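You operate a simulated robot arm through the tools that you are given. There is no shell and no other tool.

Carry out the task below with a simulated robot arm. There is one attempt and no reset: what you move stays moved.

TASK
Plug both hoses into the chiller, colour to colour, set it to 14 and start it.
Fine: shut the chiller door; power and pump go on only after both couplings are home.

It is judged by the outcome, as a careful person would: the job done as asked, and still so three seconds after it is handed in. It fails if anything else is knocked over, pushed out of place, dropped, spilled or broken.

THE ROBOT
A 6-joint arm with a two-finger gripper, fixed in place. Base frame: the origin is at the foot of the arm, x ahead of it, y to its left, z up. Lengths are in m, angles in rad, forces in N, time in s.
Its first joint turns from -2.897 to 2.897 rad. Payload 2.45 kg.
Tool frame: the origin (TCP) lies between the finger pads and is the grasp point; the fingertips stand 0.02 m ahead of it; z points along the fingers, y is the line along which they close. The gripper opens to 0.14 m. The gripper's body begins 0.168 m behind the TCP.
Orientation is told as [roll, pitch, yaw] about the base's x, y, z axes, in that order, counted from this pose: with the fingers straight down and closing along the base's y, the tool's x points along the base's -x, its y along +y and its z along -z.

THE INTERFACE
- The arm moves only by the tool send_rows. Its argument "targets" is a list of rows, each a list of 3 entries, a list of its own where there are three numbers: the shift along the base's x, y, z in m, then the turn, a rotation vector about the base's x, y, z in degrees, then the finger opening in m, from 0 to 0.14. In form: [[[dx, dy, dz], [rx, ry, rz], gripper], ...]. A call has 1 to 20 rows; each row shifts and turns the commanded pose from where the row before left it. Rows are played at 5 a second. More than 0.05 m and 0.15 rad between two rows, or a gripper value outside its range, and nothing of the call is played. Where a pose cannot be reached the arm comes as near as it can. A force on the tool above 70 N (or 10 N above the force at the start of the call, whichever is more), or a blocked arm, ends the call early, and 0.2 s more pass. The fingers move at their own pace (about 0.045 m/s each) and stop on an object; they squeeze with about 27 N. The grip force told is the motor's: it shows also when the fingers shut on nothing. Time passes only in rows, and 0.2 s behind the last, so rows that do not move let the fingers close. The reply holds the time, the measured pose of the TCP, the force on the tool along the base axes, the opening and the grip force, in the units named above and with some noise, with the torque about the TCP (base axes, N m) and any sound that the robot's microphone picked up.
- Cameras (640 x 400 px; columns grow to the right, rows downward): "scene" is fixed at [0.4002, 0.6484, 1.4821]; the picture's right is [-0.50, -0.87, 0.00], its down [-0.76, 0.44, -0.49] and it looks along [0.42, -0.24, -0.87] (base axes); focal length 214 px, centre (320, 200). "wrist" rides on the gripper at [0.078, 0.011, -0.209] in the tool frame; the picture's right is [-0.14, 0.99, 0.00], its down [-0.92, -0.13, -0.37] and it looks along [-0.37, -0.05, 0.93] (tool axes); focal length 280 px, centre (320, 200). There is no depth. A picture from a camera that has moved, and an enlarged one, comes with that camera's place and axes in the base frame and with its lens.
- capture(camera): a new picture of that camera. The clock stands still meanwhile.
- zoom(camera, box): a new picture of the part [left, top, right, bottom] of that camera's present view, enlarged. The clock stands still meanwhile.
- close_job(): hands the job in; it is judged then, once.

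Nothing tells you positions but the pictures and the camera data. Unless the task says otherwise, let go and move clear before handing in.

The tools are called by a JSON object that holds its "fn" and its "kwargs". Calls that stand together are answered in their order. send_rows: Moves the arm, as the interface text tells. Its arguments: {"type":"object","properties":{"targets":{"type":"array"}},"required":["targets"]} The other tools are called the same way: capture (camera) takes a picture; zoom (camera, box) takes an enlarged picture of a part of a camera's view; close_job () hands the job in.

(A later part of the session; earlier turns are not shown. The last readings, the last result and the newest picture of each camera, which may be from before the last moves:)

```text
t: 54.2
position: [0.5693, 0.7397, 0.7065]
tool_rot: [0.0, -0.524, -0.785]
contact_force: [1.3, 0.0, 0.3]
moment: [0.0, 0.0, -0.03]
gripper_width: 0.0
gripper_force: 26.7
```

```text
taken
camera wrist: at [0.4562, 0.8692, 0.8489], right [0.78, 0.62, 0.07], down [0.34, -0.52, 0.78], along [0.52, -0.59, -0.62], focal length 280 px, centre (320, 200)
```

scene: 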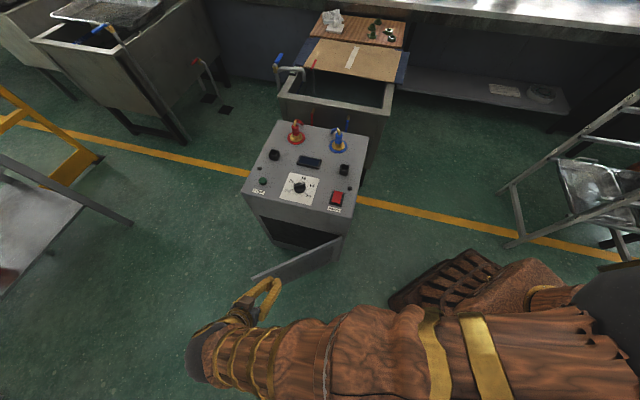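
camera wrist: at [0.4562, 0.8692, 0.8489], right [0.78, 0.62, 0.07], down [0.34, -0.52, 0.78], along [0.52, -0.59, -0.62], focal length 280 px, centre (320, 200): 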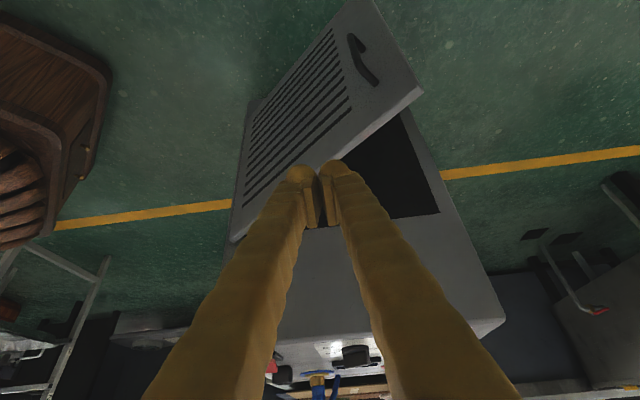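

{"fn": "send_rows", "kwargs": {"targets": [[[0, 0, -0.04], [0, 0, 0], 0.0], [[0, 0, -0.04], [0, 0, 0], 0.0], [[0, 0, -0.04], [0, 0, 0], 0.0], [[0, 0, -0.04], [0, 0, 0], 0.0], [[0, 0, -0.04], [0, 0, 0], 0.0], [[0, 0, -0.03], [0, 0, 0], 0.0]]}}

{"fn": "capture", "kwargs": {"camera": "scene"}}

{"fn": "capture", "kwargs": {"camera": "wrist"}}

```text
t: 55.6
position: [0.5737, 0.7384, 0.4744]
tool_rot: [0.004, -0.525, -0.785]
contact_force: [0.2, -0.1, 0.1]
moment: [0.03, 0.06, 0.0]
gripper_width: 0.0001
gripper_force: 26.8
```

```text
taken
```

scene: 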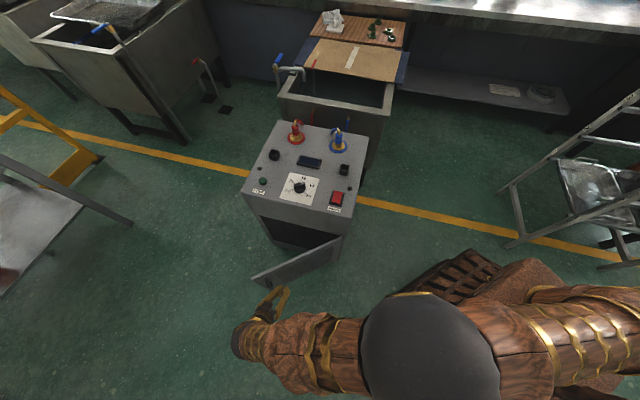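

```text
taken
camera wrist: at [0.4591, 0.8687, 0.6166], right [0.78, 0.62, 0.07], down [0.34, -0.52, 0.78], along [0.52, -0.59, -0.62], focal length 280 px, centre (320, 200)
```

wrist: 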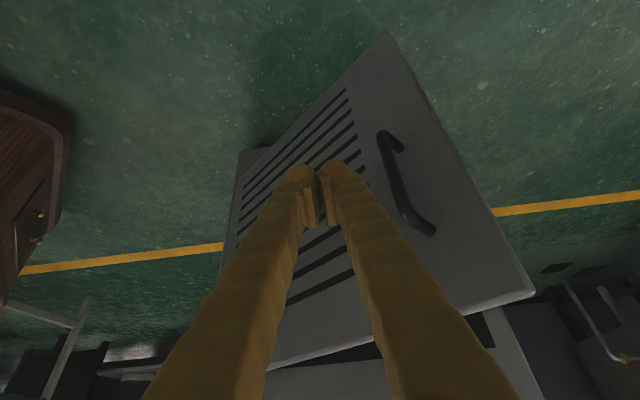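

I'm in front of the door, at vent height beside the handle. I'll move in to touch it and start pushing it along its arc, checking forces.

{"fn": "send_rows", "kwargs": {"targets": [[[0.03, 0, 0], [0, 0, 0], 0.0], [[0.03, 0, 0], [0, 0, 0], 0.0], [[0.02, 0, 0], [0, 0, 0], 0.0], [[0.0285, -0.0037, 0], [0, 0, 0], 0.0], [[0.0281, -0.0062, 0], [0, 0, 0], 0.0]]}}

{"fn": "capture", "kwargs": {"camera": "wrist"}}

{"fn": "zoom", "kwargs": {"camera": "scene", "box": [230, 180, 390, 320]}}

```text
t: 56.8
position: [0.7077, 0.7308, 0.4752]
tool_rot: [-0.001, -0.524, -0.785]
contact_force: [0.3, 0.2, 0.7]
moment: [-0.03, -0.04, 0.0]
gripper_width: 0.0
gripper_force: 27.1
```

```text
taken
camera wrist: at [0.5941, 0.8604, 0.6175], right [0.78, 0.62, 0.07], down [0.34, -0.52, 0.78], along [0.52, -0.59, -0.62], focal length 280 px, centre (320, 200)
```

wrist: 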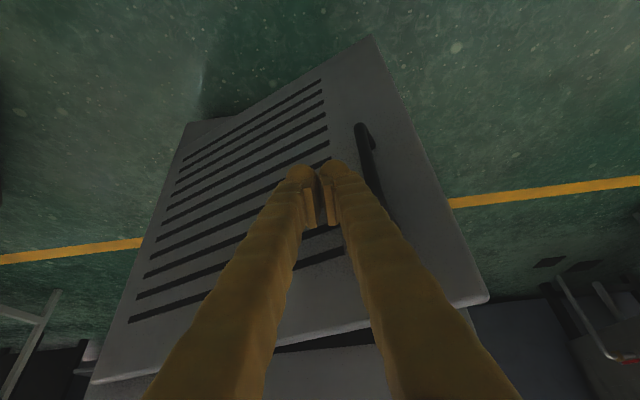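

```text
2.86 times, centred on (310, 250) of scene
camera zoom: at [0.4002, 0.6484, 1.4821], right [-0.5, -0.87, 0.0], down [-0.76, 0.44, -0.49], along [0.42, -0.24, -0.87], focal length 613 px, centre (349, 57)
```

zoom: 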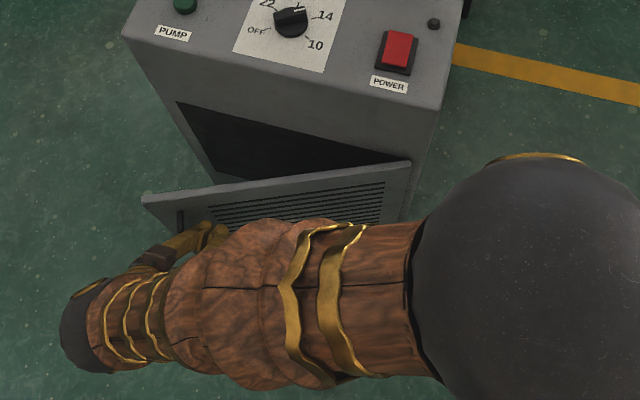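

The door is swinging freely under the push. I'll continue along the arc.

{"fn": "send_rows", "kwargs": {"targets": [[[0.0275, -0.0087, 0], [0, 0, 0], 0.0], [[0.0266, -0.011, 0], [0, 0, 0], 0.0], [[0.0255, -0.0133, 0], [0, 0, 0], 0.0], [[0.0243, -0.0155, 0], [0, 0, 0], 0.0]]}}

{"fn": "capture", "kwargs": {"camera": "wrist"}}

{"fn": "zoom", "kwargs": {"camera": "scene", "box": [230, 180, 390, 320]}}

```text
t: 57.8
position: [0.813, 0.6828, 0.4746]
tool_rot: [-0.001, -0.524, -0.782]
contact_force: [-1.3, -0.1, 0.2]
moment: [-0.04, -0.04, 0.03]
gripper_width: 0.0002
gripper_force: 27.0
```

```text
taken
camera wrist: at [0.6983, 0.8127, 0.6162], right [0.78, 0.62, 0.07], down [0.34, -0.52, 0.78], along [0.52, -0.59, -0.62], focal length 280 px, centre (320, 200)
```

wrist: 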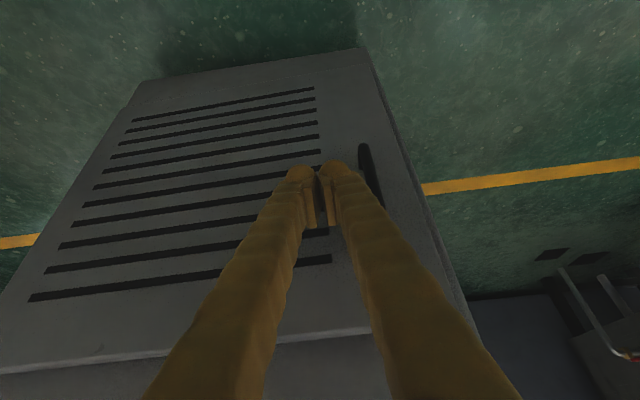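

```text
2.86 times, centred on (310, 250) of scene
camera zoom: at [0.4002, 0.6484, 1.4821], right [-0.5, -0.87, 0.0], down [-0.76, 0.44, -0.49], along [0.42, -0.24, -0.87], focal length 613 px, centre (349, 57)
```

zoom: 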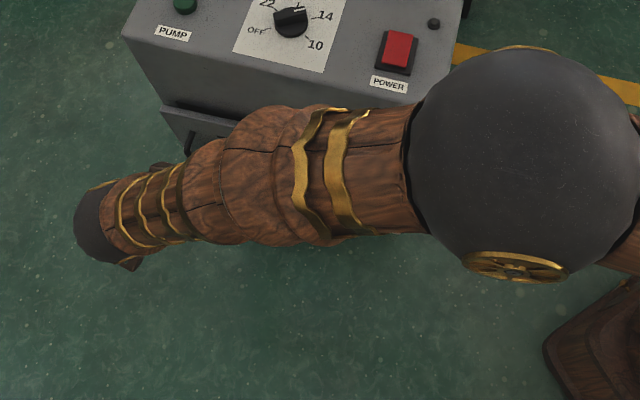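

The door is almost shut, with about 9° left. I'll push the last part more slowly, watching the force.

{"fn": "send_rows", "kwargs": {"targets": [[[0.0212, -0.0195, 0], [0, 0, 0], 0.0], [[0.006, -0.006, 0], [0, 0, 0], 0.0], [[0.004, -0.004, 0], [0, 0, 0], 0.0]]}}

{"fn": "capture", "kwargs": {"camera": "wrist"}}

```text
t: 58.6
position: [0.8407, 0.6559, 0.4739]
tool_rot: [-0.001, -0.521, -0.783]
contact_force: [-52.8, 29.4, 13.6]
moment: [-0.22, 0.02, -0.46]
gripper_width: 0.0059
gripper_force: 29.0
```

```text
taken
camera wrist: at [0.7263, 0.7851, 0.6172], right [0.78, 0.62, 0.07], down [0.35, -0.52, 0.78], along [0.52, -0.59, -0.62], focal length 280 px, centre (320, 200)
```

wrist: 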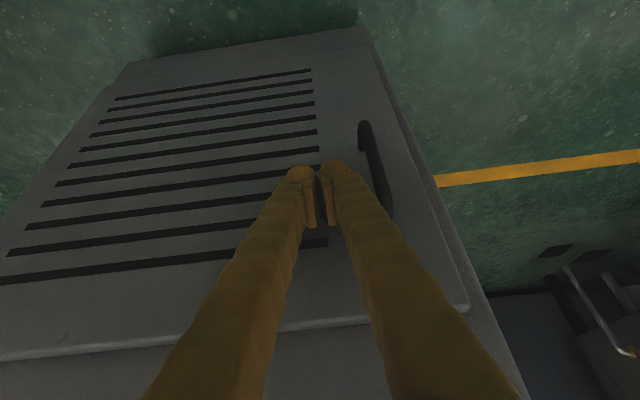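

The force rose to about 60 N, so the door has met its stop. I'll back straight off and check whether it's shut.

{"fn": "send_rows", "kwargs": {"targets": [[[-0.008, 0.008, 0], [0, 0, 0], 0.0], [[-0.02, 0.02, 0], [0, 0, 0], 0.0], [[-0.03, 0.03, 0], [0, 0, 0], 0.0], [[-0.03, 0.03, 0], [0, 0, 0], 0.0]]}}

{"fn": "capture", "kwargs": {"camera": "wrist"}}

{"fn": "capture", "kwargs": {"camera": "scene"}}

```text
t: 59.6
position: [0.755, 0.7415, 0.4748]
tool_rot: [0.0, -0.524, -0.788]
contact_force: [0.3, -0.1, -0.6]
moment: [0.06, 0.04, -0.01]
gripper_width: 0.0
gripper_force: 29.2
```

```text
taken
camera wrist: at [0.6412, 0.871, 0.6165], right [0.79, 0.62, 0.07], down [0.34, -0.52, 0.78], along [0.52, -0.59, -0.62], focal length 280 px, centre (320, 200)
```

wrist: 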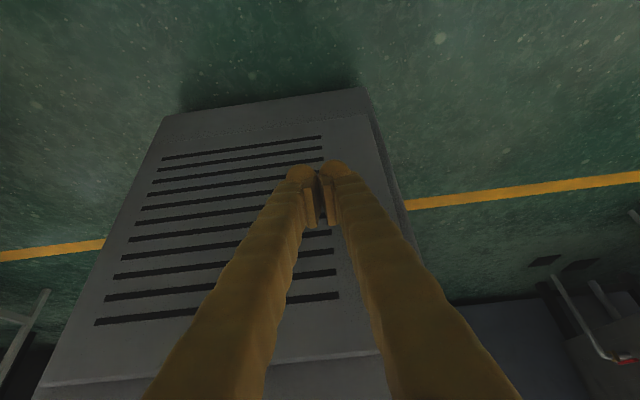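

```text
taken
```

scene: 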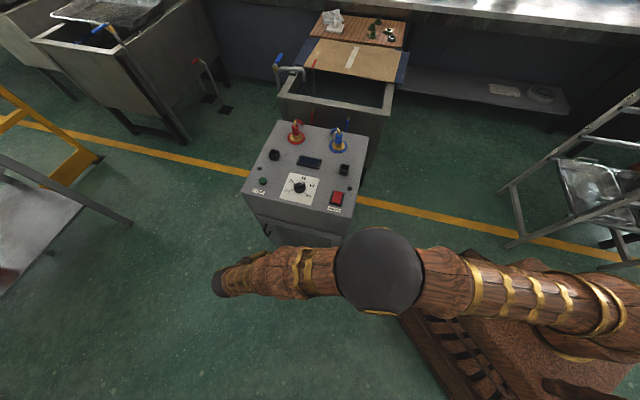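

{"fn": "zoom", "kwargs": {"camera": "scene", "box": [235, 180, 365, 260]}}

{"fn": "zoom", "kwargs": {"camera": "scene", "box": [240, 110, 380, 215]}}

```text
4.92 times, centred on (300, 220) of scene
camera zoom: at [0.4002, 0.6484, 1.4821], right [-0.5, -0.87, 0.0], down [-0.76, 0.44, -0.49], along [0.42, -0.24, -0.87], focal length 1056 px, centre (418, 102)
```

zoom: 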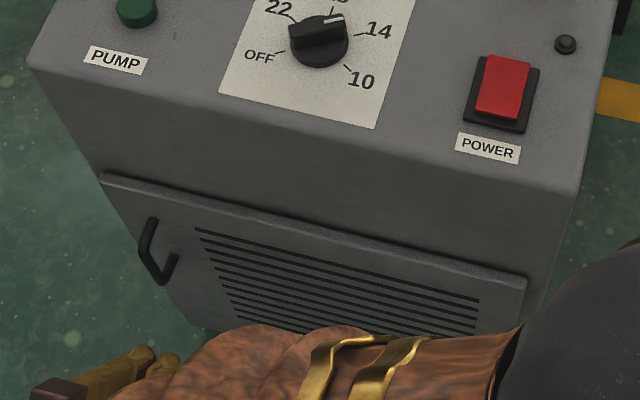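

```text
3.81 times, centred on (310, 162) of scene
camera zoom: at [0.4002, 0.6484, 1.4821], right [-0.5, -0.87, 0.0], down [-0.76, 0.44, -0.49], along [0.42, -0.24, -0.87], focal length 817 px, centre (358, 343)
```

zoom: 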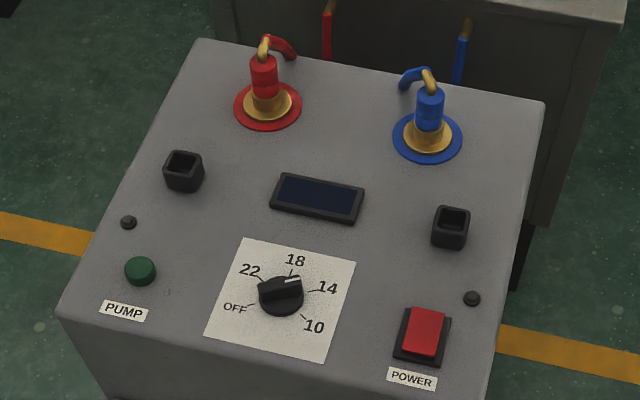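

The door now lies flat and parallel to the front, and the machine hasn't shifted. I'll raise the arm clear and straighten the tool.

{"fn": "send_rows", "kwargs": {"targets": [[[-0.02, 0.02, 0.03], [0, 0, 0], 0.0], [[-0.02, 0.02, 0.03], [0, 0, 0], 0.0], [[0, 0, 0.04], [0, 0, 0], 0.0], [[0, 0, 0.04], [0, 0, 0], 0.0], [[0, 0, 0.04], [0, 0, 0], 0.0], [[0, 0, 0.04], [0, 0, 0], 0.0], [[0, 0, 0.04], [0, 0, 0], 0.0], [[0, 0, 0.04], [0, 0, 0], 0.0], [[0, 0, 0.04], [0, 0, 0], 0.0], [[0, 0, 0.04], [0, 0, 0], 0.0], [[0, 0, 0.04], [0, 0, 0], 0.0], [[0, 0, 0.04], [0, 0, 0], 0.0], [[0, 0, 0.03], [5.3, 5.3, 0], 0.0], [[0, 0, 0], [5.3, 5.3, 0], 0.0], [[0, 0, 0], [5.3, 5.3, 0], 0.0], [[0, 0, 0], [5.3, 5.3, 0], 0.0]]}}

{"fn": "capture", "kwargs": {"camera": "scene"}}

{"fn": "capture", "kwargs": {"camera": "wrist"}}

```text
t: 63.0
position: [0.7153, 0.7809, 0.9653]
tool_rot: [0.001, 0.002, -0.784]
contact_force: [0.0, 0.6, 0.1]
moment: [-0.04, -0.06, -0.03]
gripper_width: 0.0
gripper_force: 29.0
```

```text
taken
```

scene: 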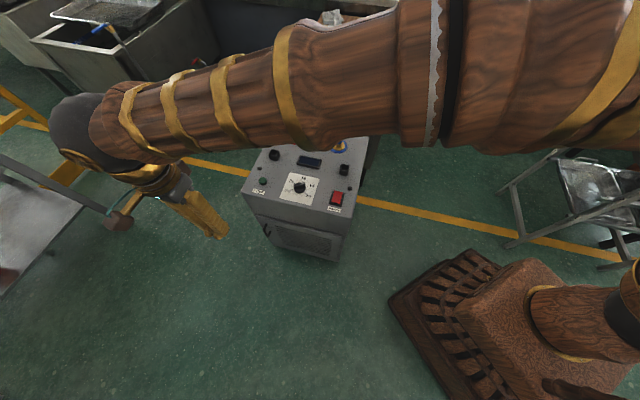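

```text
taken
camera wrist: at [0.6667, 0.8436, 1.1743], right [0.8, 0.6, 0.0], down [0.56, -0.74, 0.37], along [0.22, -0.29, -0.93], focal length 280 px, centre (320, 200)
```

wrist: 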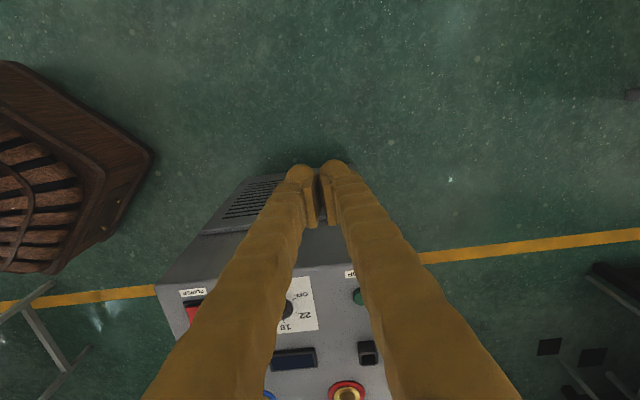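

{"fn": "zoom", "kwargs": {"camera": "scene", "box": [230, 180, 370, 275]}}

```text
4.21 times, centred on (300, 228) of scene
camera zoom: at [0.4002, 0.6484, 1.4821], right [-0.5, -0.87, 0.0], down [-0.76, 0.44, -0.49], along [0.42, -0.24, -0.87], focal length 903 px, centre (404, 84)
```

zoom: 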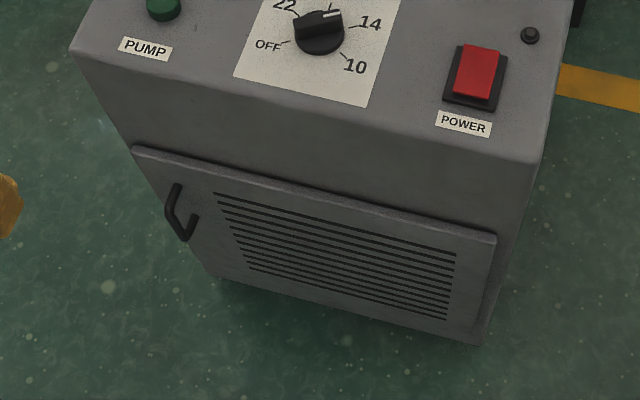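

The door is closed. I'll move over the power switch to see which end of the rocker is raised.

{"fn": "send_rows", "kwargs": {"targets": [[[-0.0036, -0.0378, -0.002], [0, 0, 0], 0.0], [[-0.0036, -0.0378, -0.002], [0, 0, 0], 0.0], [[-0.0036, -0.0378, -0.002], [0, 0, 0], 0.0], [[-0.0036, -0.0378, -0.002], [0, 0, 0], 0.0], [[-0.0036, -0.0378, -0.002], [0, 0, 0], 0.0], [[-0.0036, -0.0378, -0.002], [0, 0, 0], 0.0], [[-0.0036, -0.0378, -0.002], [0, 0, 0], 0.0], [[-0.0036, -0.0378, -0.002], [0, 0, 0], 0.0], [[-0.0036, -0.0378, -0.002], [0, 0, 0], 0.0], [[0, 0, 0], [0, 0, 0], 0.0]]}}

{"fn": "capture", "kwargs": {"camera": "wrist"}}

{"fn": "zoom", "kwargs": {"camera": "wrist", "box": [260, 130, 390, 260]}}

{"fn": "zoom", "kwargs": {"camera": "scene", "box": [322, 180, 352, 215]}}

```text
t: 65.2
position: [0.6804, 0.4401, 0.9473]
tool_rot: [0.0, 0.0, -0.786]
contact_force: [-0.1, -0.8, -0.6]
moment: [0.0, 0.02, -0.01]
gripper_width: 0.0001
gripper_force: 29.0
```

```text
taken
camera wrist: at [0.6334, 0.5027, 1.1562], right [0.8, 0.6, 0.0], down [0.56, -0.74, 0.37], along [0.22, -0.29, -0.93], focal length 280 px, centre (320, 200)
```

wrist: 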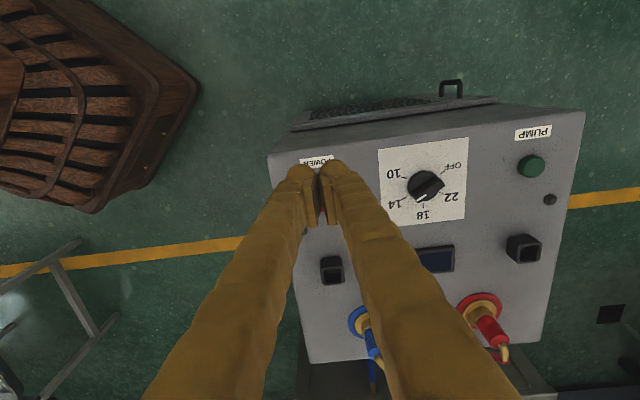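

```text
3.08 times, centred on (325, 195) of wrist
camera zoom: at [0.6334, 0.5027, 1.1562], right [0.8, 0.6, 0.0], down [0.56, -0.74, 0.37], along [0.22, -0.29, -0.93], focal length 863 px, centre (305, 215)
```

zoom: 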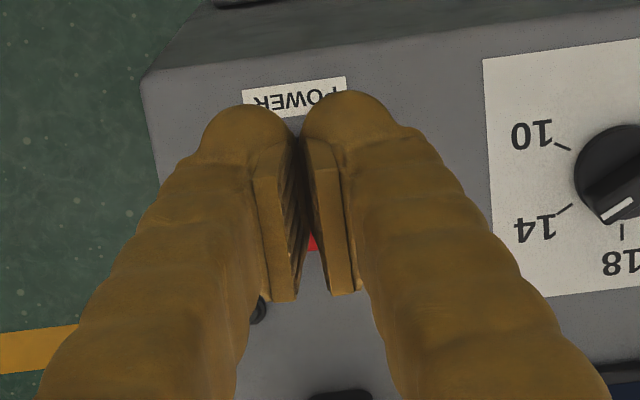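

```text
11.43 times, centred on (337, 198) of scene
camera zoom: at [0.4002, 0.6484, 1.4821], right [-0.5, -0.87, 0.0], down [-0.76, 0.44, -0.49], along [0.42, -0.24, -0.87], focal length 2451 px, centre (126, 229)
```

zoom: 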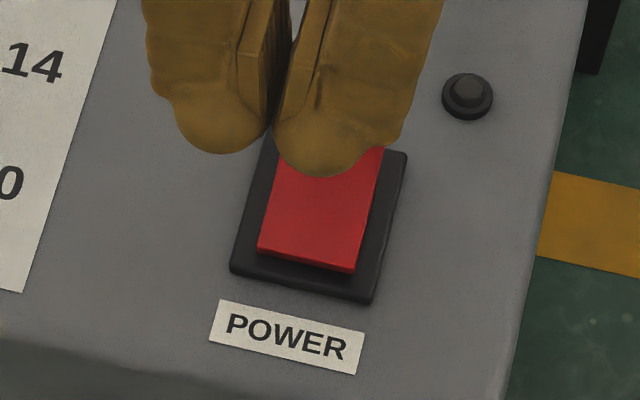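

The closed fingers block the view, so I'll open them to see the switch.

{"fn": "send_rows", "kwargs": {"targets": [[[0, 0, 0], [0, 0, 0], 0.1], [[0, 0, 0], [0, 0, 0], 0.1], [[0, 0, 0], [0, 0, 0], 0.1], [[0, 0, 0], [0, 0, 0], 0.1], [[0, 0, 0], [0, 0, 0], 0.1]]}}

{"fn": "zoom", "kwargs": {"camera": "wrist", "box": [260, 130, 390, 260]}}

{"fn": "zoom", "kwargs": {"camera": "scene", "box": [322, 180, 352, 215]}}

```text
t: 66.4
position: [0.6811, 0.4393, 0.9476]
tool_rot: [0.001, 0.0, -0.785]
contact_force: [0.4, -0.4, -0.2]
moment: [0.0, 0.01, 0.03]
gripper_width: 0.1
gripper_force: 0.0
```

```text
3.08 times, centred on (325, 195) of wrist
camera zoom: at [0.6335, 0.5031, 1.1563], right [0.8, 0.6, 0.0], down [0.56, -0.74, 0.37], along [0.22, -0.29, -0.93], focal length 863 px, centre (305, 215)
```

zoom: 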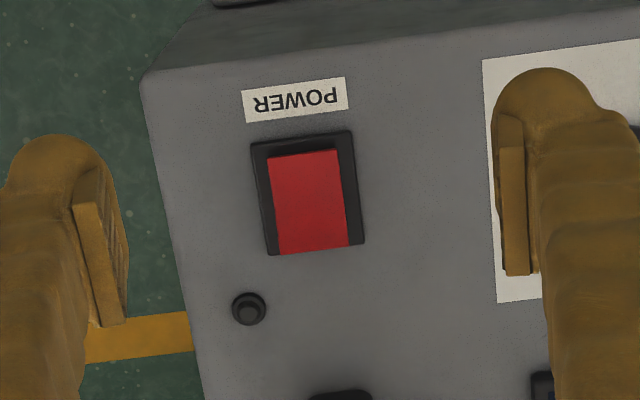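

```text
11.43 times, centred on (337, 198) of scene
camera zoom: at [0.4002, 0.6484, 1.4821], right [-0.5, -0.87, 0.0], down [-0.76, 0.44, -0.49], along [0.42, -0.24, -0.87], focal length 2451 px, centre (126, 229)
```

zoom: 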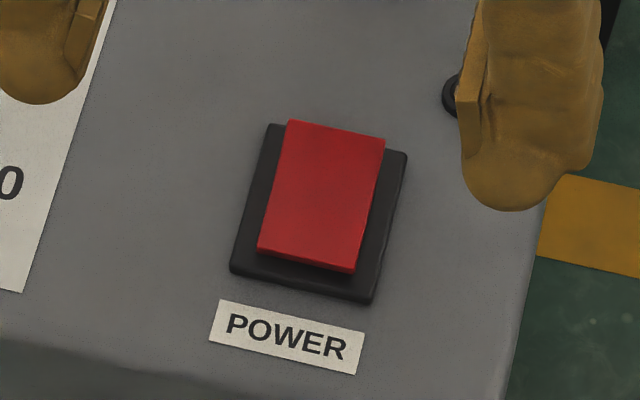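

The back end of the red rocker (away from the label) looks raised, so I'll press there, at about (0.738, 0.371). I'll position above it with the fingers closed.

{"fn": "send_rows", "kwargs": {"targets": [[[0.028, -0.034, 0], [0, 0, 0], 0.0], [[0.029, -0.034, 0], [0, 0, 0], 0.0], [[0, 0, -0.03], [0, 0, 0], 0.0], [[0, 0, -0.03], [0, 0, 0], 0.0], [[0, 0, -0.03], [0, 0, 0], 0.0], [[0, 0, -0.03], [0, 0, 0], 0.0], [[0, 0, 0], [0, 0, 0], 0.0], [[0, 0, 0], [0, 0, 0], 0.0]]}}

{"fn": "zoom", "kwargs": {"camera": "scene", "box": [317, 175, 357, 215]}}

{"fn": "zoom", "kwargs": {"camera": "wrist", "box": [260, 130, 390, 260]}}

```text
t: 68.2
position: [0.739, 0.3724, 0.8284]
tool_rot: [-0.001, 0.0, -0.785]
contact_force: [0.4, 0.2, 0.2]
moment: [-0.01, 0.04, -0.03]
gripper_width: 0.0
gripper_force: 26.8
```

```text
10.00 times, centred on (337, 195) of scene
camera zoom: at [0.4002, 0.6484, 1.4821], right [-0.5, -0.87, 0.0], down [-0.76, 0.44, -0.49], along [0.42, -0.24, -0.87], focal length 2145 px, centre (150, 250)
```

zoom: 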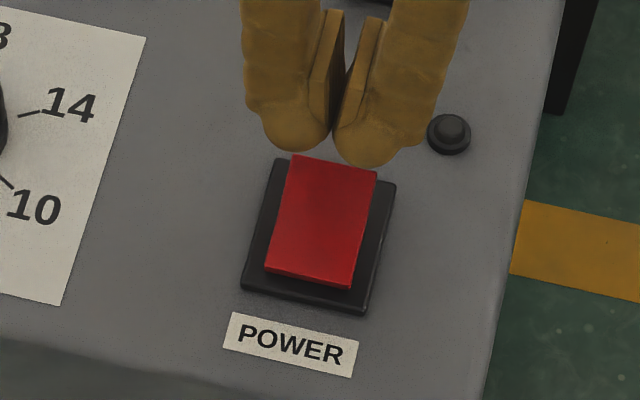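

```text
3.08 times, centred on (325, 195) of wrist
camera zoom: at [0.6927, 0.4356, 1.0374], right [0.8, 0.6, 0.0], down [0.56, -0.74, 0.37], along [0.22, -0.29, -0.93], focal length 863 px, centre (305, 215)
```

zoom: 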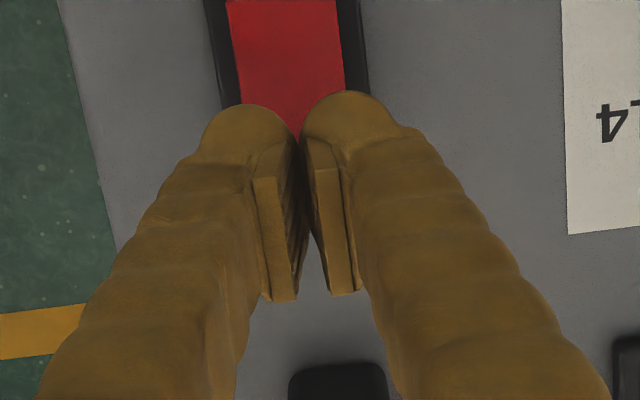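

Positioned over the raised end. I'll press in small steps, watching for force and a click.

{"fn": "send_rows", "kwargs": {"targets": [[[0, 0, -0.02], [0, 0, 0], 0.0], [[0, 0, -0.01], [0, 0, 0], 0.0], [[0, 0, -0.004], [0, 0, 0], 0.0], [[0, 0, -0.002], [0, 0, 0], 0.0], [[0, 0, -0.001], [0, 0, 0], 0.0]]}}

{"fn": "zoom", "kwargs": {"camera": "scene", "box": [317, 175, 357, 215]}}

```text
t: 69.4
position: [0.74, 0.3718, 0.7903]
tool_rot: [-0.002, 0.0, -0.786]
contact_force: [0.2, 0.5, -0.4]
moment: [0.02, 0.02, 0.0]
gripper_width: 0.0
gripper_force: 26.6
```

```text
10.00 times, centred on (337, 195) of scene
camera zoom: at [0.4002, 0.6484, 1.4821], right [-0.5, -0.87, 0.0], down [-0.76, 0.44, -0.49], along [0.42, -0.24, -0.87], focal length 2145 px, centre (150, 250)
```

zoom: 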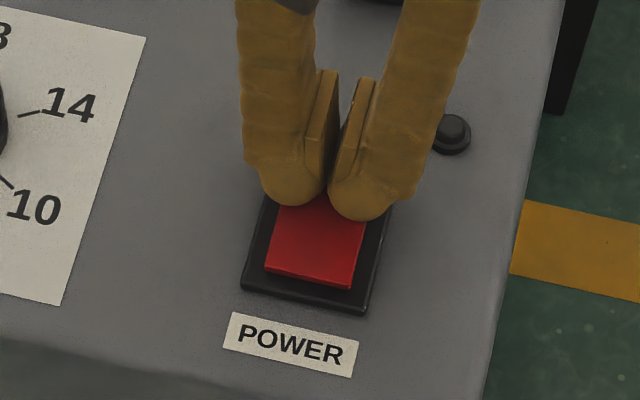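

{"fn": "send_rows", "kwargs": {"targets": [[[0, 0, -0.0015], [0, 0, 0], 0.0], [[0, 0, -0.0015], [0, 0, 0], 0.0], [[0, 0, -0.0015], [0, 0, 0], 0.0]]}}

```text
t: 70.2
position: [0.7396, 0.3741, 0.7862]
tool_rot: [0.0, -0.001, -0.785]
contact_force: [0.0, 0.5, 0.4]
moment: [0.04, 0.0, 0.03]
gripper_width: 0.0
gripper_force: 29.3
```

{"fn": "send_rows", "kwargs": {"targets": [[[0, 0, -0.0015], [0, 0, 0], 0.0], [[0, 0, -0.0015], [0, 0, 0], 0.0], [[0, 0, -0.001], [0, 0, 0], 0.0]]}}

{"fn": "zoom", "kwargs": {"camera": "scene", "box": [317, 175, 357, 215]}}

```text
t: 71.0
position: [0.7399, 0.3718, 0.7838]
tool_rot: [0.002, -0.002, -0.785]
contact_force: [-8.6, -3.8, 38.7]
moment: [0.25, 0.59, 0.11]
gripper_width: 0.0061
gripper_force: 30.0
```

```text
10.00 times, centred on (337, 195) of scene
camera zoom: at [0.4002, 0.6484, 1.4821], right [-0.5, -0.87, 0.0], down [-0.76, 0.44, -0.49], along [0.42, -0.24, -0.87], focal length 2145 px, centre (150, 250)
```

zoom: 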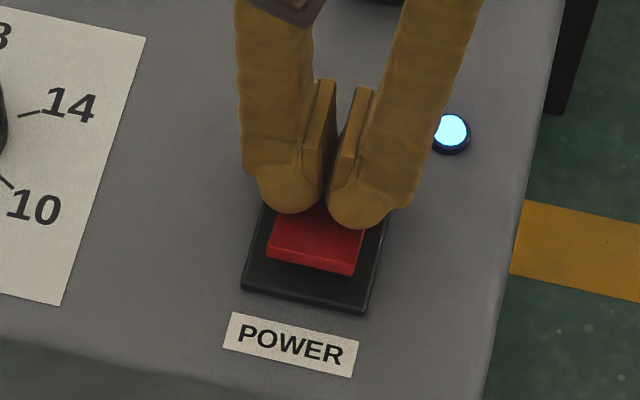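

The power lamp has lit and the rocker has tipped over, so power is on. I'll lift off straight up and check it stays on.

{"fn": "send_rows", "kwargs": {"targets": [[[0, 0, 0.01], [0, 0, 0], 0.0], [[0, 0, 0.03], [0, 0, 0], 0.0], [[0, 0, 0.04], [0, 0, 0], 0.0], [[0, 0, 0.04], [0, 0, 0], 0.0]]}}

{"fn": "zoom", "kwargs": {"camera": "scene", "box": [240, 110, 380, 215]}}

```text
t: 72.0
position: [0.7372, 0.3707, 0.903]
tool_rot: [0.0, -0.002, -0.785]
contact_force: [-0.4, -0.3, -1.1]
moment: [-0.01, 0.01, -0.01]
gripper_width: 0.0
gripper_force: 29.7
```

```text
3.81 times, centred on (310, 162) of scene
camera zoom: at [0.4002, 0.6484, 1.4821], right [-0.5, -0.87, 0.0], down [-0.76, 0.44, -0.49], along [0.42, -0.24, -0.87], focal length 817 px, centre (358, 343)
```

zoom: 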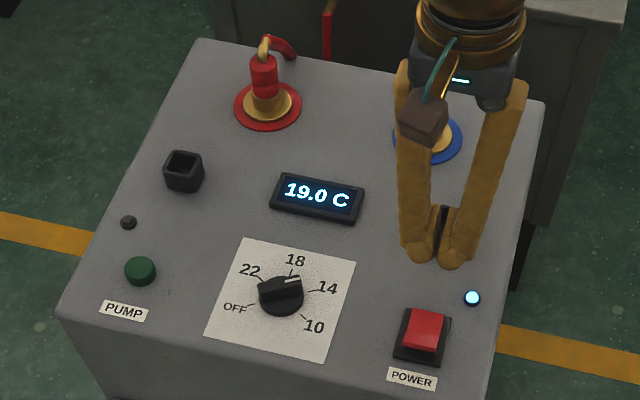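

Power is on and the display reads 19.0 C. Next I'll go sight the green pump button near (0.937, 0.604).

{"fn": "send_rows", "kwargs": {"targets": [[[0.0196, 0.0364, 0.005], [0, 0, 0], 0.1], [[0.0196, 0.0364, 0.005], [0, 0, 0], 0.1], [[0.0196, 0.0364, 0.005], [0, 0, 0], 0.1], [[0.0196, 0.0364, 0.005], [0, 0, 0], 0.1], [[0.0196, 0.0364, 0.005], [0, 0, 0], 0.1], [[0.0196, 0.0364, 0.005], [0, 0, 0], 0.1], [[0.0196, 0.0364, 0.005], [0, 0, 0], 0.1], [[0.0196, 0.0364, 0.005], [0, 0, 0], 0.1], [[0, 0, 0], [0, 0, 0], 0.1]]}}

{"fn": "capture", "kwargs": {"camera": "wrist"}}

{"fn": "zoom", "kwargs": {"camera": "wrist", "box": [260, 130, 390, 260]}}

{"fn": "zoom", "kwargs": {"camera": "scene", "box": [240, 110, 380, 215]}}

```text
t: 74.0
position: [0.8954, 0.6656, 0.941]
tool_rot: [0.0, 0.0, -0.786]
contact_force: [-0.3, -0.5, -0.5]
moment: [0.0, 0.05, -0.01]
gripper_width: 0.0997
gripper_force: 0.0
```

```text
taken
camera wrist: at [0.848, 0.7293, 1.1505], right [0.8, 0.6, 0.0], down [0.56, -0.74, 0.37], along [0.22, -0.29, -0.93], focal length 280 px, centre (320, 200)
```

wrist: 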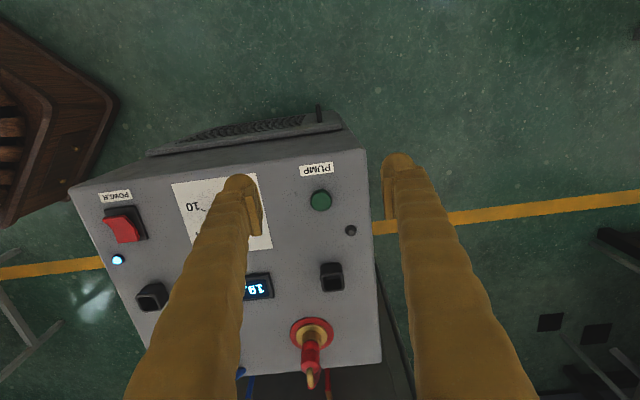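

```text
3.08 times, centred on (325, 195) of wrist
camera zoom: at [0.848, 0.7293, 1.1505], right [0.8, 0.6, 0.0], down [0.56, -0.74, 0.37], along [0.22, -0.29, -0.93], focal length 863 px, centre (305, 215)
```

zoom: 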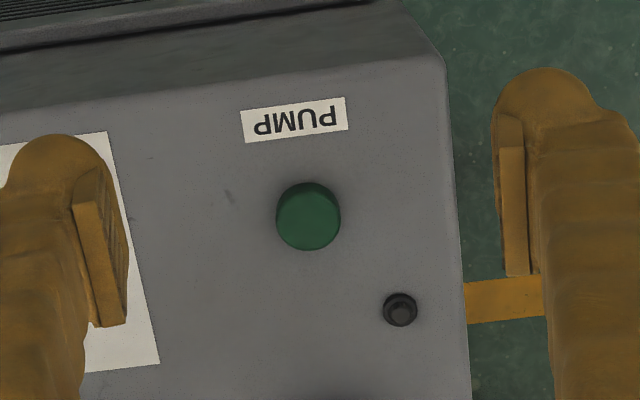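

```text
3.81 times, centred on (310, 162) of scene
camera zoom: at [0.4002, 0.6484, 1.4821], right [-0.5, -0.87, 0.0], down [-0.76, 0.44, -0.49], along [0.42, -0.24, -0.87], focal length 817 px, centre (358, 343)
```

zoom: 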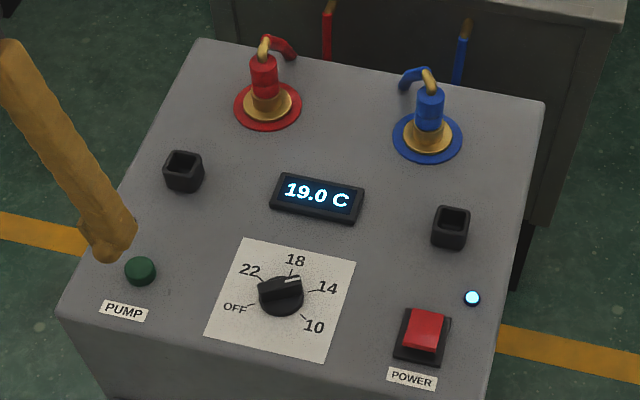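

The pump button is centred at about (0.940, 0.607). I'll close the fingers, move above it, and come down close.

{"fn": "send_rows", "kwargs": {"targets": [[[0.0223, -0.0295, 0], [0, 0, 0], 0.0], [[0.0223, -0.0295, 0], [0, 0, 0], 0.0], [[0, 0, -0.04], [0, 0, 0], 0.0], [[0, 0, -0.04], [0, 0, 0], 0.0], [[0, 0, -0.035], [0, 0, 0], 0.0], [[0, 0, -0.015], [0, 0, 0], 0.0], [[0, 0, 0], [0, 0, 0], 0.0], [[0, 0, 0], [0, 0, 0], 0.0]]}}

{"fn": "zoom", "kwargs": {"camera": "scene", "box": [240, 160, 290, 205]}}

{"fn": "zoom", "kwargs": {"camera": "wrist", "box": [260, 130, 390, 260]}}

```text
t: 75.8
position: [0.9411, 0.604, 0.8128]
tool_rot: [0.001, 0.0, -0.786]
contact_force: [0.3, -1.0, 0.1]
moment: [-0.01, 0.01, 0.0]
gripper_width: 0.0
gripper_force: 26.9
```

```text
8.89 times, centred on (265, 182) of scene
camera zoom: at [0.4002, 0.6484, 1.4821], right [-0.5, -0.87, 0.0], down [-0.76, 0.44, -0.49], along [0.42, -0.24, -0.87], focal length 1906 px, centre (809, 356)
```

zoom: 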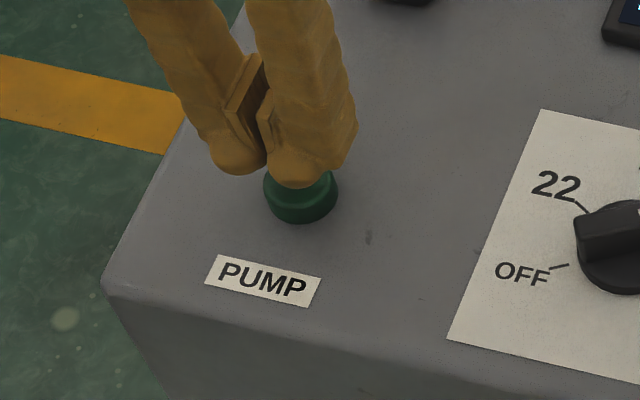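

```text
3.08 times, centred on (325, 195) of wrist
camera zoom: at [0.8934, 0.667, 1.021], right [0.8, 0.6, 0.0], down [0.56, -0.74, 0.37], along [0.22, -0.29, -0.93], focal length 863 px, centre (305, 215)
```

zoom: 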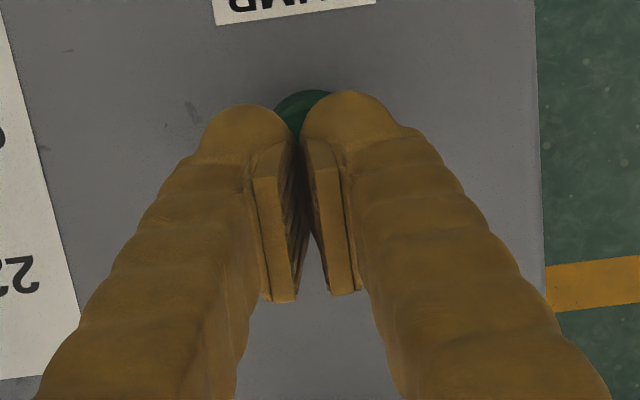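

I've refined the button centre to (0.9445, 0.603), a small shift. Then I'll press down in small steps.

{"fn": "send_rows", "kwargs": {"targets": [[[0.0033, -0.0007, -0.01], [0, 0, 0], 0.0], [[0, 0, -0.007], [0, 0, 0], 0.0], [[0, 0, -0.003], [0, 0, 0], 0.0], [[0, 0, -0.002], [0, 0, 0], 0.0]]}}

{"fn": "zoom", "kwargs": {"camera": "scene", "box": [240, 160, 290, 205]}}

```text
t: 76.8
position: [0.9441, 0.6031, 0.7898]
tool_rot: [0.0, -0.001, -0.784]
contact_force: [0.8, -0.3, 1.7]
moment: [-0.01, -0.01, 0.02]
gripper_width: 0.0
gripper_force: 26.7
```

```text
8.89 times, centred on (265, 182) of scene
camera zoom: at [0.4002, 0.6484, 1.4821], right [-0.5, -0.87, 0.0], down [-0.76, 0.44, -0.49], along [0.42, -0.24, -0.87], focal length 1906 px, centre (809, 356)
```

zoom: 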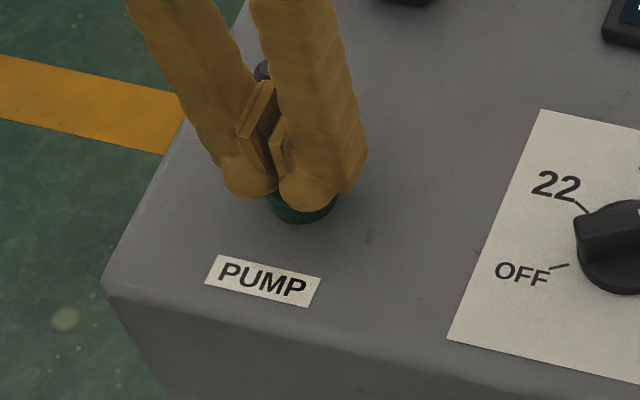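

{"fn": "send_rows", "kwargs": {"targets": [[[0, 0, -0.0015], [0, 0, 0], 0.0], [[0, 0, -0.0015], [0, 0, 0], 0.0], [[0, 0, 0], [0, 0, 0], 0.0]]}}

{"fn": "zoom", "kwargs": {"camera": "scene", "box": [240, 130, 330, 205]}}

```text
t: 77.6
position: [0.9441, 0.603, 0.7872]
tool_rot: [0.0, 0.0, -0.786]
contact_force: [-0.8, -1.2, 0.3]
moment: [0.0, 0.01, 0.0]
gripper_width: 0.0
gripper_force: 27.1
```

```text
5.33 times, centred on (285, 168) of scene
camera zoom: at [0.4002, 0.6484, 1.4821], right [-0.5, -0.87, 0.0], down [-0.76, 0.44, -0.49], along [0.42, -0.24, -0.87], focal length 1144 px, centre (507, 373)
```

zoom: 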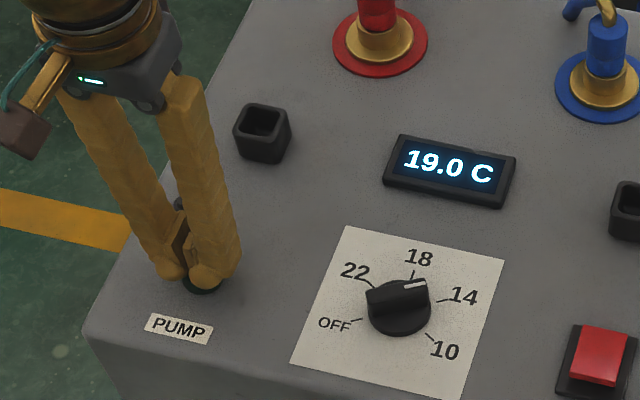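

{"fn": "send_rows", "kwargs": {"targets": [[[0, 0, -0.0015], [0, 0, 0], 0.0], [[0, 0, -0.0015], [0, 0, 0], 0.0], [[0, 0, 0], [0, 0, 0], 0.0]]}}

```text
t: 78.4
position: [0.9437, 0.6042, 0.7837]
tool_rot: [0.001, -0.001, -0.787]
contact_force: [0.5, -0.4, -0.5]
moment: [-0.01, 0.05, -0.03]
gripper_width: 0.0001
gripper_force: 26.3
```

{"fn": "send_rows", "kwargs": {"targets": [[[0, 0, -0.0015], [0, 0, 0], 0.0], [[0, 0, -0.0015], [0, 0, 0], 0.0], [[0, 0, 0], [0, 0, 0], 0.0]]}}

{"fn": "zoom", "kwargs": {"camera": "scene", "box": [240, 130, 330, 205]}}

```text
t: 79.2
position: [0.9439, 0.6049, 0.7805]
tool_rot: [-0.001, -0.001, -0.785]
contact_force: [0.7, 0.3, 1.8]
moment: [-0.01, 0.01, 0.0]
gripper_width: 0.0062
gripper_force: 29.1
```

```text
5.33 times, centred on (285, 168) of scene
camera zoom: at [0.4002, 0.6484, 1.4821], right [-0.5, -0.87, 0.0], down [-0.76, 0.44, -0.49], along [0.42, -0.24, -0.87], focal length 1144 px, centre (507, 373)
```

zoom: 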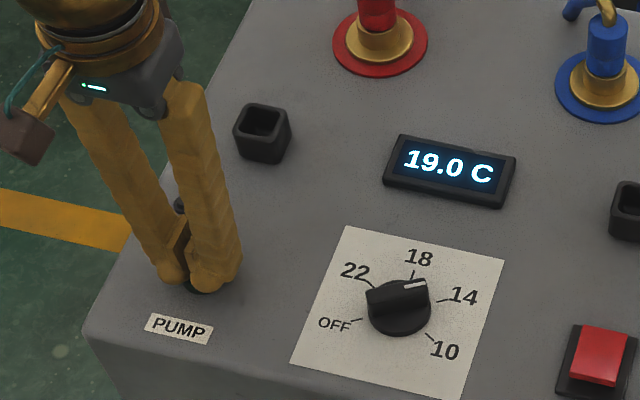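

{"fn": "send_rows", "kwargs": {"targets": [[[0, 0, -0.0015], [0, 0, 0], 0.0], [[0, 0, 0], [0, 0, 0], 0.0]]}}

{"fn": "zoom", "kwargs": {"camera": "scene", "box": [240, 160, 290, 205]}}

```text
t: 79.8
position: [0.9442, 0.6025, 0.7792]
tool_rot: [0.001, -0.002, -0.785]
contact_force: [0.1, 1.1, 2.5]
moment: [0.03, -0.02, 0.03]
gripper_width: 0.0059
gripper_force: 29.8
heard: click
```

```text
8.89 times, centred on (265, 182) of scene
camera zoom: at [0.4002, 0.6484, 1.4821], right [-0.5, -0.87, 0.0], down [-0.76, 0.44, -0.49], along [0.42, -0.24, -0.87], focal length 1906 px, centre (809, 356)
```

zoom: 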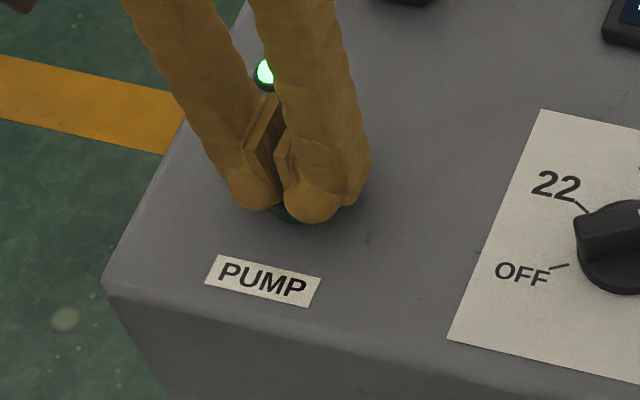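

A click was heard and the green pump lamp is lit. I'll lift straight up and clear, then check everything.

{"fn": "send_rows", "kwargs": {"targets": [[[0, 0, 0.01], [0, 0, 0], 0.0], [[0, 0, 0.03], [0, 0, 0], 0.0], [[0, 0, 0.04], [0, 0, 0], 0.0], [[0, 0, 0.04], [0, 0, 0], 0.0], [[-0.02, 0.02, 0.04], [0, 0, 0], 0.0], [[-0.03, 0.03, 0.03], [0, 0, 0], 0.0], [[-0.03, 0.03, 0], [0, 0, 0], 0.0], [[-0.03, 0.03, 0], [0, 0, 0], 0.0], [[0, 0, 0], [0, 0, 0], 0.04]]}}

{"fn": "capture", "kwargs": {"camera": "scene"}}

{"fn": "zoom", "kwargs": {"camera": "scene", "box": [240, 110, 380, 215]}}

{"fn": "zoom", "kwargs": {"camera": "scene", "box": [230, 180, 370, 275]}}

{"fn": "capture", "kwargs": {"camera": "wrist"}}

```text
refused: row 6 steps farther than a row can; nothing moved
```

```text
taken
```

scene: 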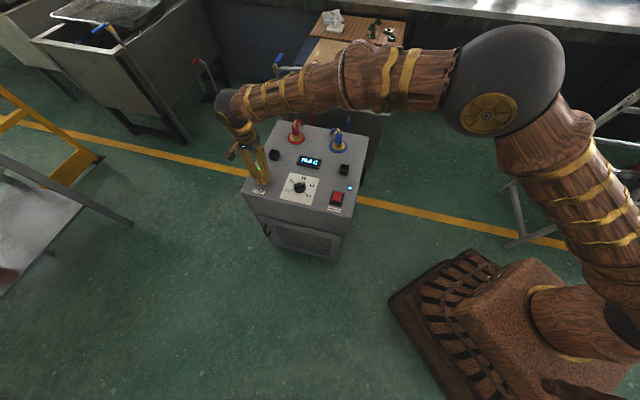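

```text
3.81 times, centred on (310, 162) of scene
camera zoom: at [0.4002, 0.6484, 1.4821], right [-0.5, -0.87, 0.0], down [-0.76, 0.44, -0.49], along [0.42, -0.24, -0.87], focal length 817 px, centre (358, 343)
```

zoom: 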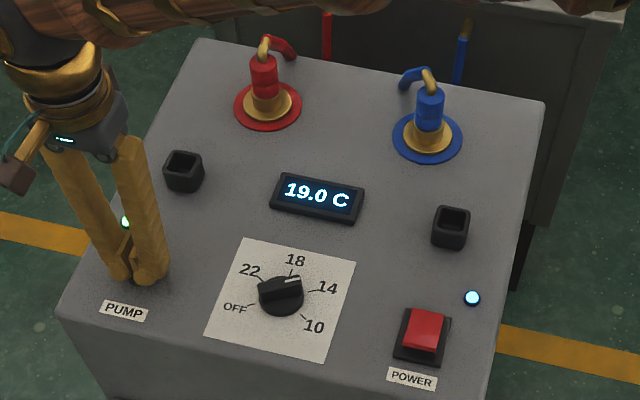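

```text
4.21 times, centred on (300, 228) of scene
camera zoom: at [0.4002, 0.6484, 1.4821], right [-0.5, -0.87, 0.0], down [-0.76, 0.44, -0.49], along [0.42, -0.24, -0.87], focal length 903 px, centre (404, 84)
```

zoom: 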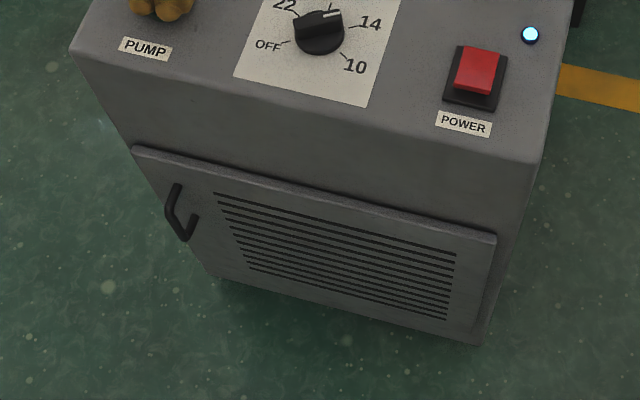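

```text
taken
camera wrist: at [0.8965, 0.6664, 0.9888], right [0.8, 0.6, 0.0], down [0.56, -0.74, 0.37], along [0.22, -0.29, -0.93], focal length 280 px, centre (320, 200)
```

wrist: 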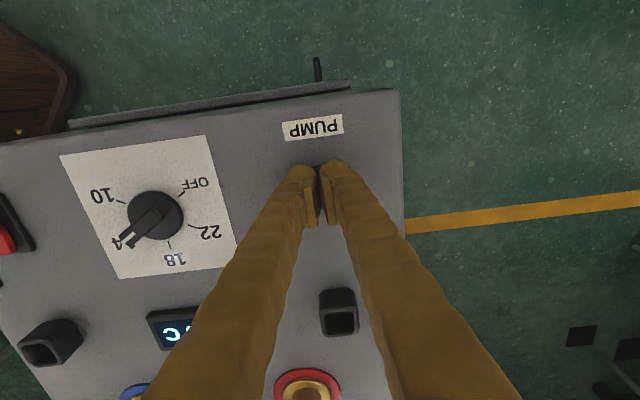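

One row was too long, so nothing moved. I'll resend the retreat with shorter steps, straight up first.

{"fn": "send_rows", "kwargs": {"targets": [[[0, 0, 0.01], [0, 0, 0], 0.0], [[0, 0, 0.03], [0, 0, 0], 0.0], [[0, 0, 0.04], [0, 0, 0], 0.0], [[0, 0, 0.04], [0, 0, 0], 0.0], [[-0.02, 0.02, 0.03], [0, 0, 0], 0.0], [[-0.025, 0.025, 0.03], [0, 0, 0], 0.0], [[-0.03, 0.03, 0], [0, 0, 0], 0.0], [[-0.03, 0.03, 0], [0, 0, 0], 0.0], [[0, 0, 0], [0, 0, 0], 0.04]]}}

{"fn": "zoom", "kwargs": {"camera": "scene", "box": [240, 110, 380, 215]}}

{"fn": "capture", "kwargs": {"camera": "wrist"}}

```text
t: 81.8
position: [0.8392, 0.71, 0.9594]
tool_rot: [0.0, 0.0, -0.786]
contact_force: [0.0, -0.3, -0.2]
moment: [0.0, 0.01, 0.0]
gripper_width: 0.0336
gripper_force: 0.0
```

```text
3.81 times, centred on (310, 162) of scene
camera zoom: at [0.4002, 0.6484, 1.4821], right [-0.5, -0.87, 0.0], down [-0.76, 0.44, -0.49], along [0.42, -0.24, -0.87], focal length 817 px, centre (358, 343)
```

zoom: 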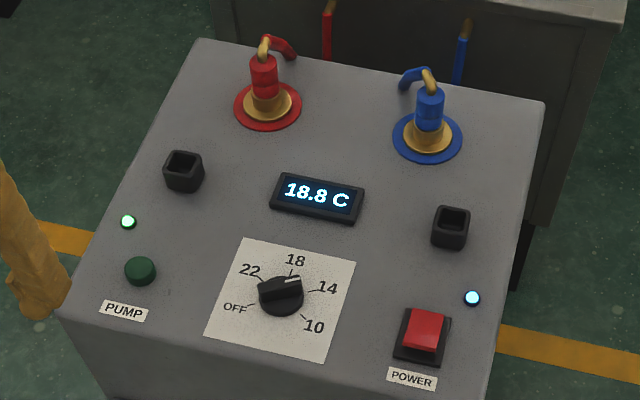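

```text
taken
camera wrist: at [0.792, 0.773, 1.1687], right [0.8, 0.6, 0.0], down [0.56, -0.74, 0.37], along [0.22, -0.29, -0.93], focal length 280 px, centre (320, 200)
```

wrist: 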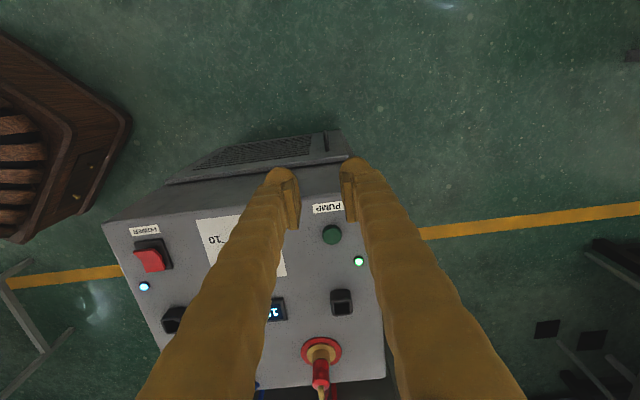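

The machine is running: the display has dropped to 18.8 C, both lamps are lit and the dial is on 14. I'll check the door and the couplings closely once more.

{"fn": "zoom", "kwargs": {"camera": "scene", "box": [255, 205, 305, 245]}}

{"fn": "zoom", "kwargs": {"camera": "scene", "box": [310, 215, 360, 265]}}

{"fn": "zoom", "kwargs": {"camera": "scene", "box": [280, 110, 360, 160]}}

{"fn": "zoom", "kwargs": {"camera": "wrist", "box": [150, 110, 380, 220]}}

```text
10.00 times, centred on (280, 225) of scene
camera zoom: at [0.4002, 0.6484, 1.4821], right [-0.5, -0.87, 0.0], down [-0.76, 0.44, -0.49], along [0.42, -0.24, -0.87], focal length 2145 px, centre (720, -50)
```

zoom: 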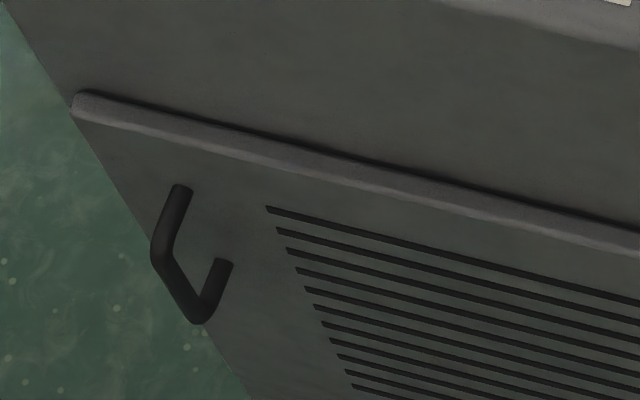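

```text
8.00 times, centred on (335, 240) of scene
camera zoom: at [0.4002, 0.6484, 1.4821], right [-0.5, -0.87, 0.0], down [-0.76, 0.44, -0.49], along [0.42, -0.24, -0.87], focal length 1716 px, centre (200, -120)
```

zoom: 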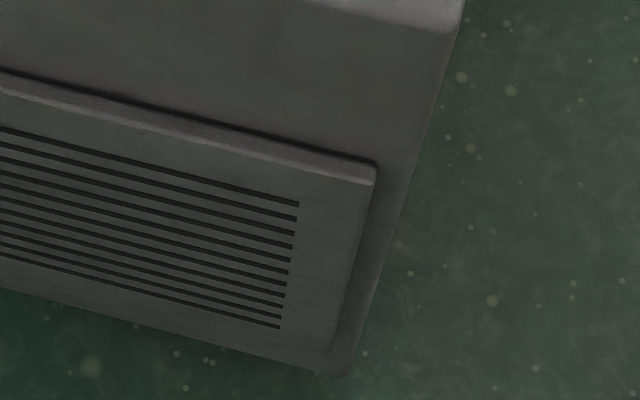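

```text
8.00 times, centred on (320, 135) of scene
camera zoom: at [0.4002, 0.6484, 1.4821], right [-0.5, -0.87, 0.0], down [-0.76, 0.44, -0.49], along [0.42, -0.24, -0.87], focal length 1716 px, centre (320, 720)
```

zoom: 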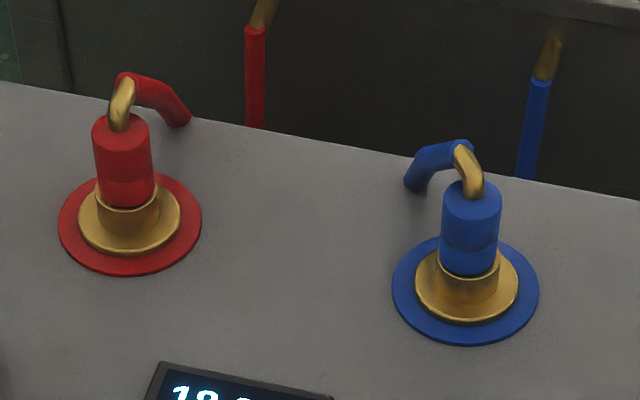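

```text
2.78 times, centred on (265, 165) of wrist
camera zoom: at [0.792, 0.773, 1.1687], right [0.8, 0.6, 0.0], down [0.56, -0.74, 0.37], along [0.22, -0.29, -0.93], focal length 780 px, centre (473, 297)
```

zoom: 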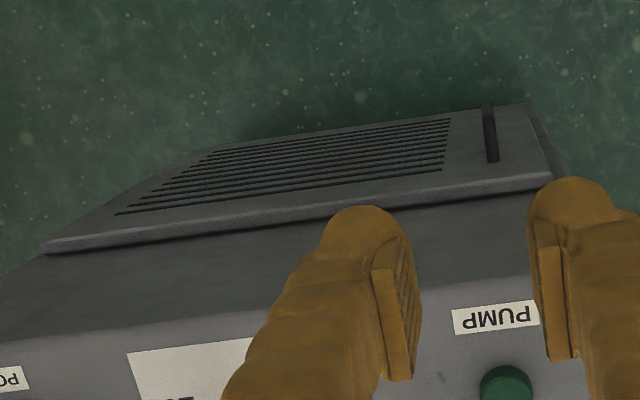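

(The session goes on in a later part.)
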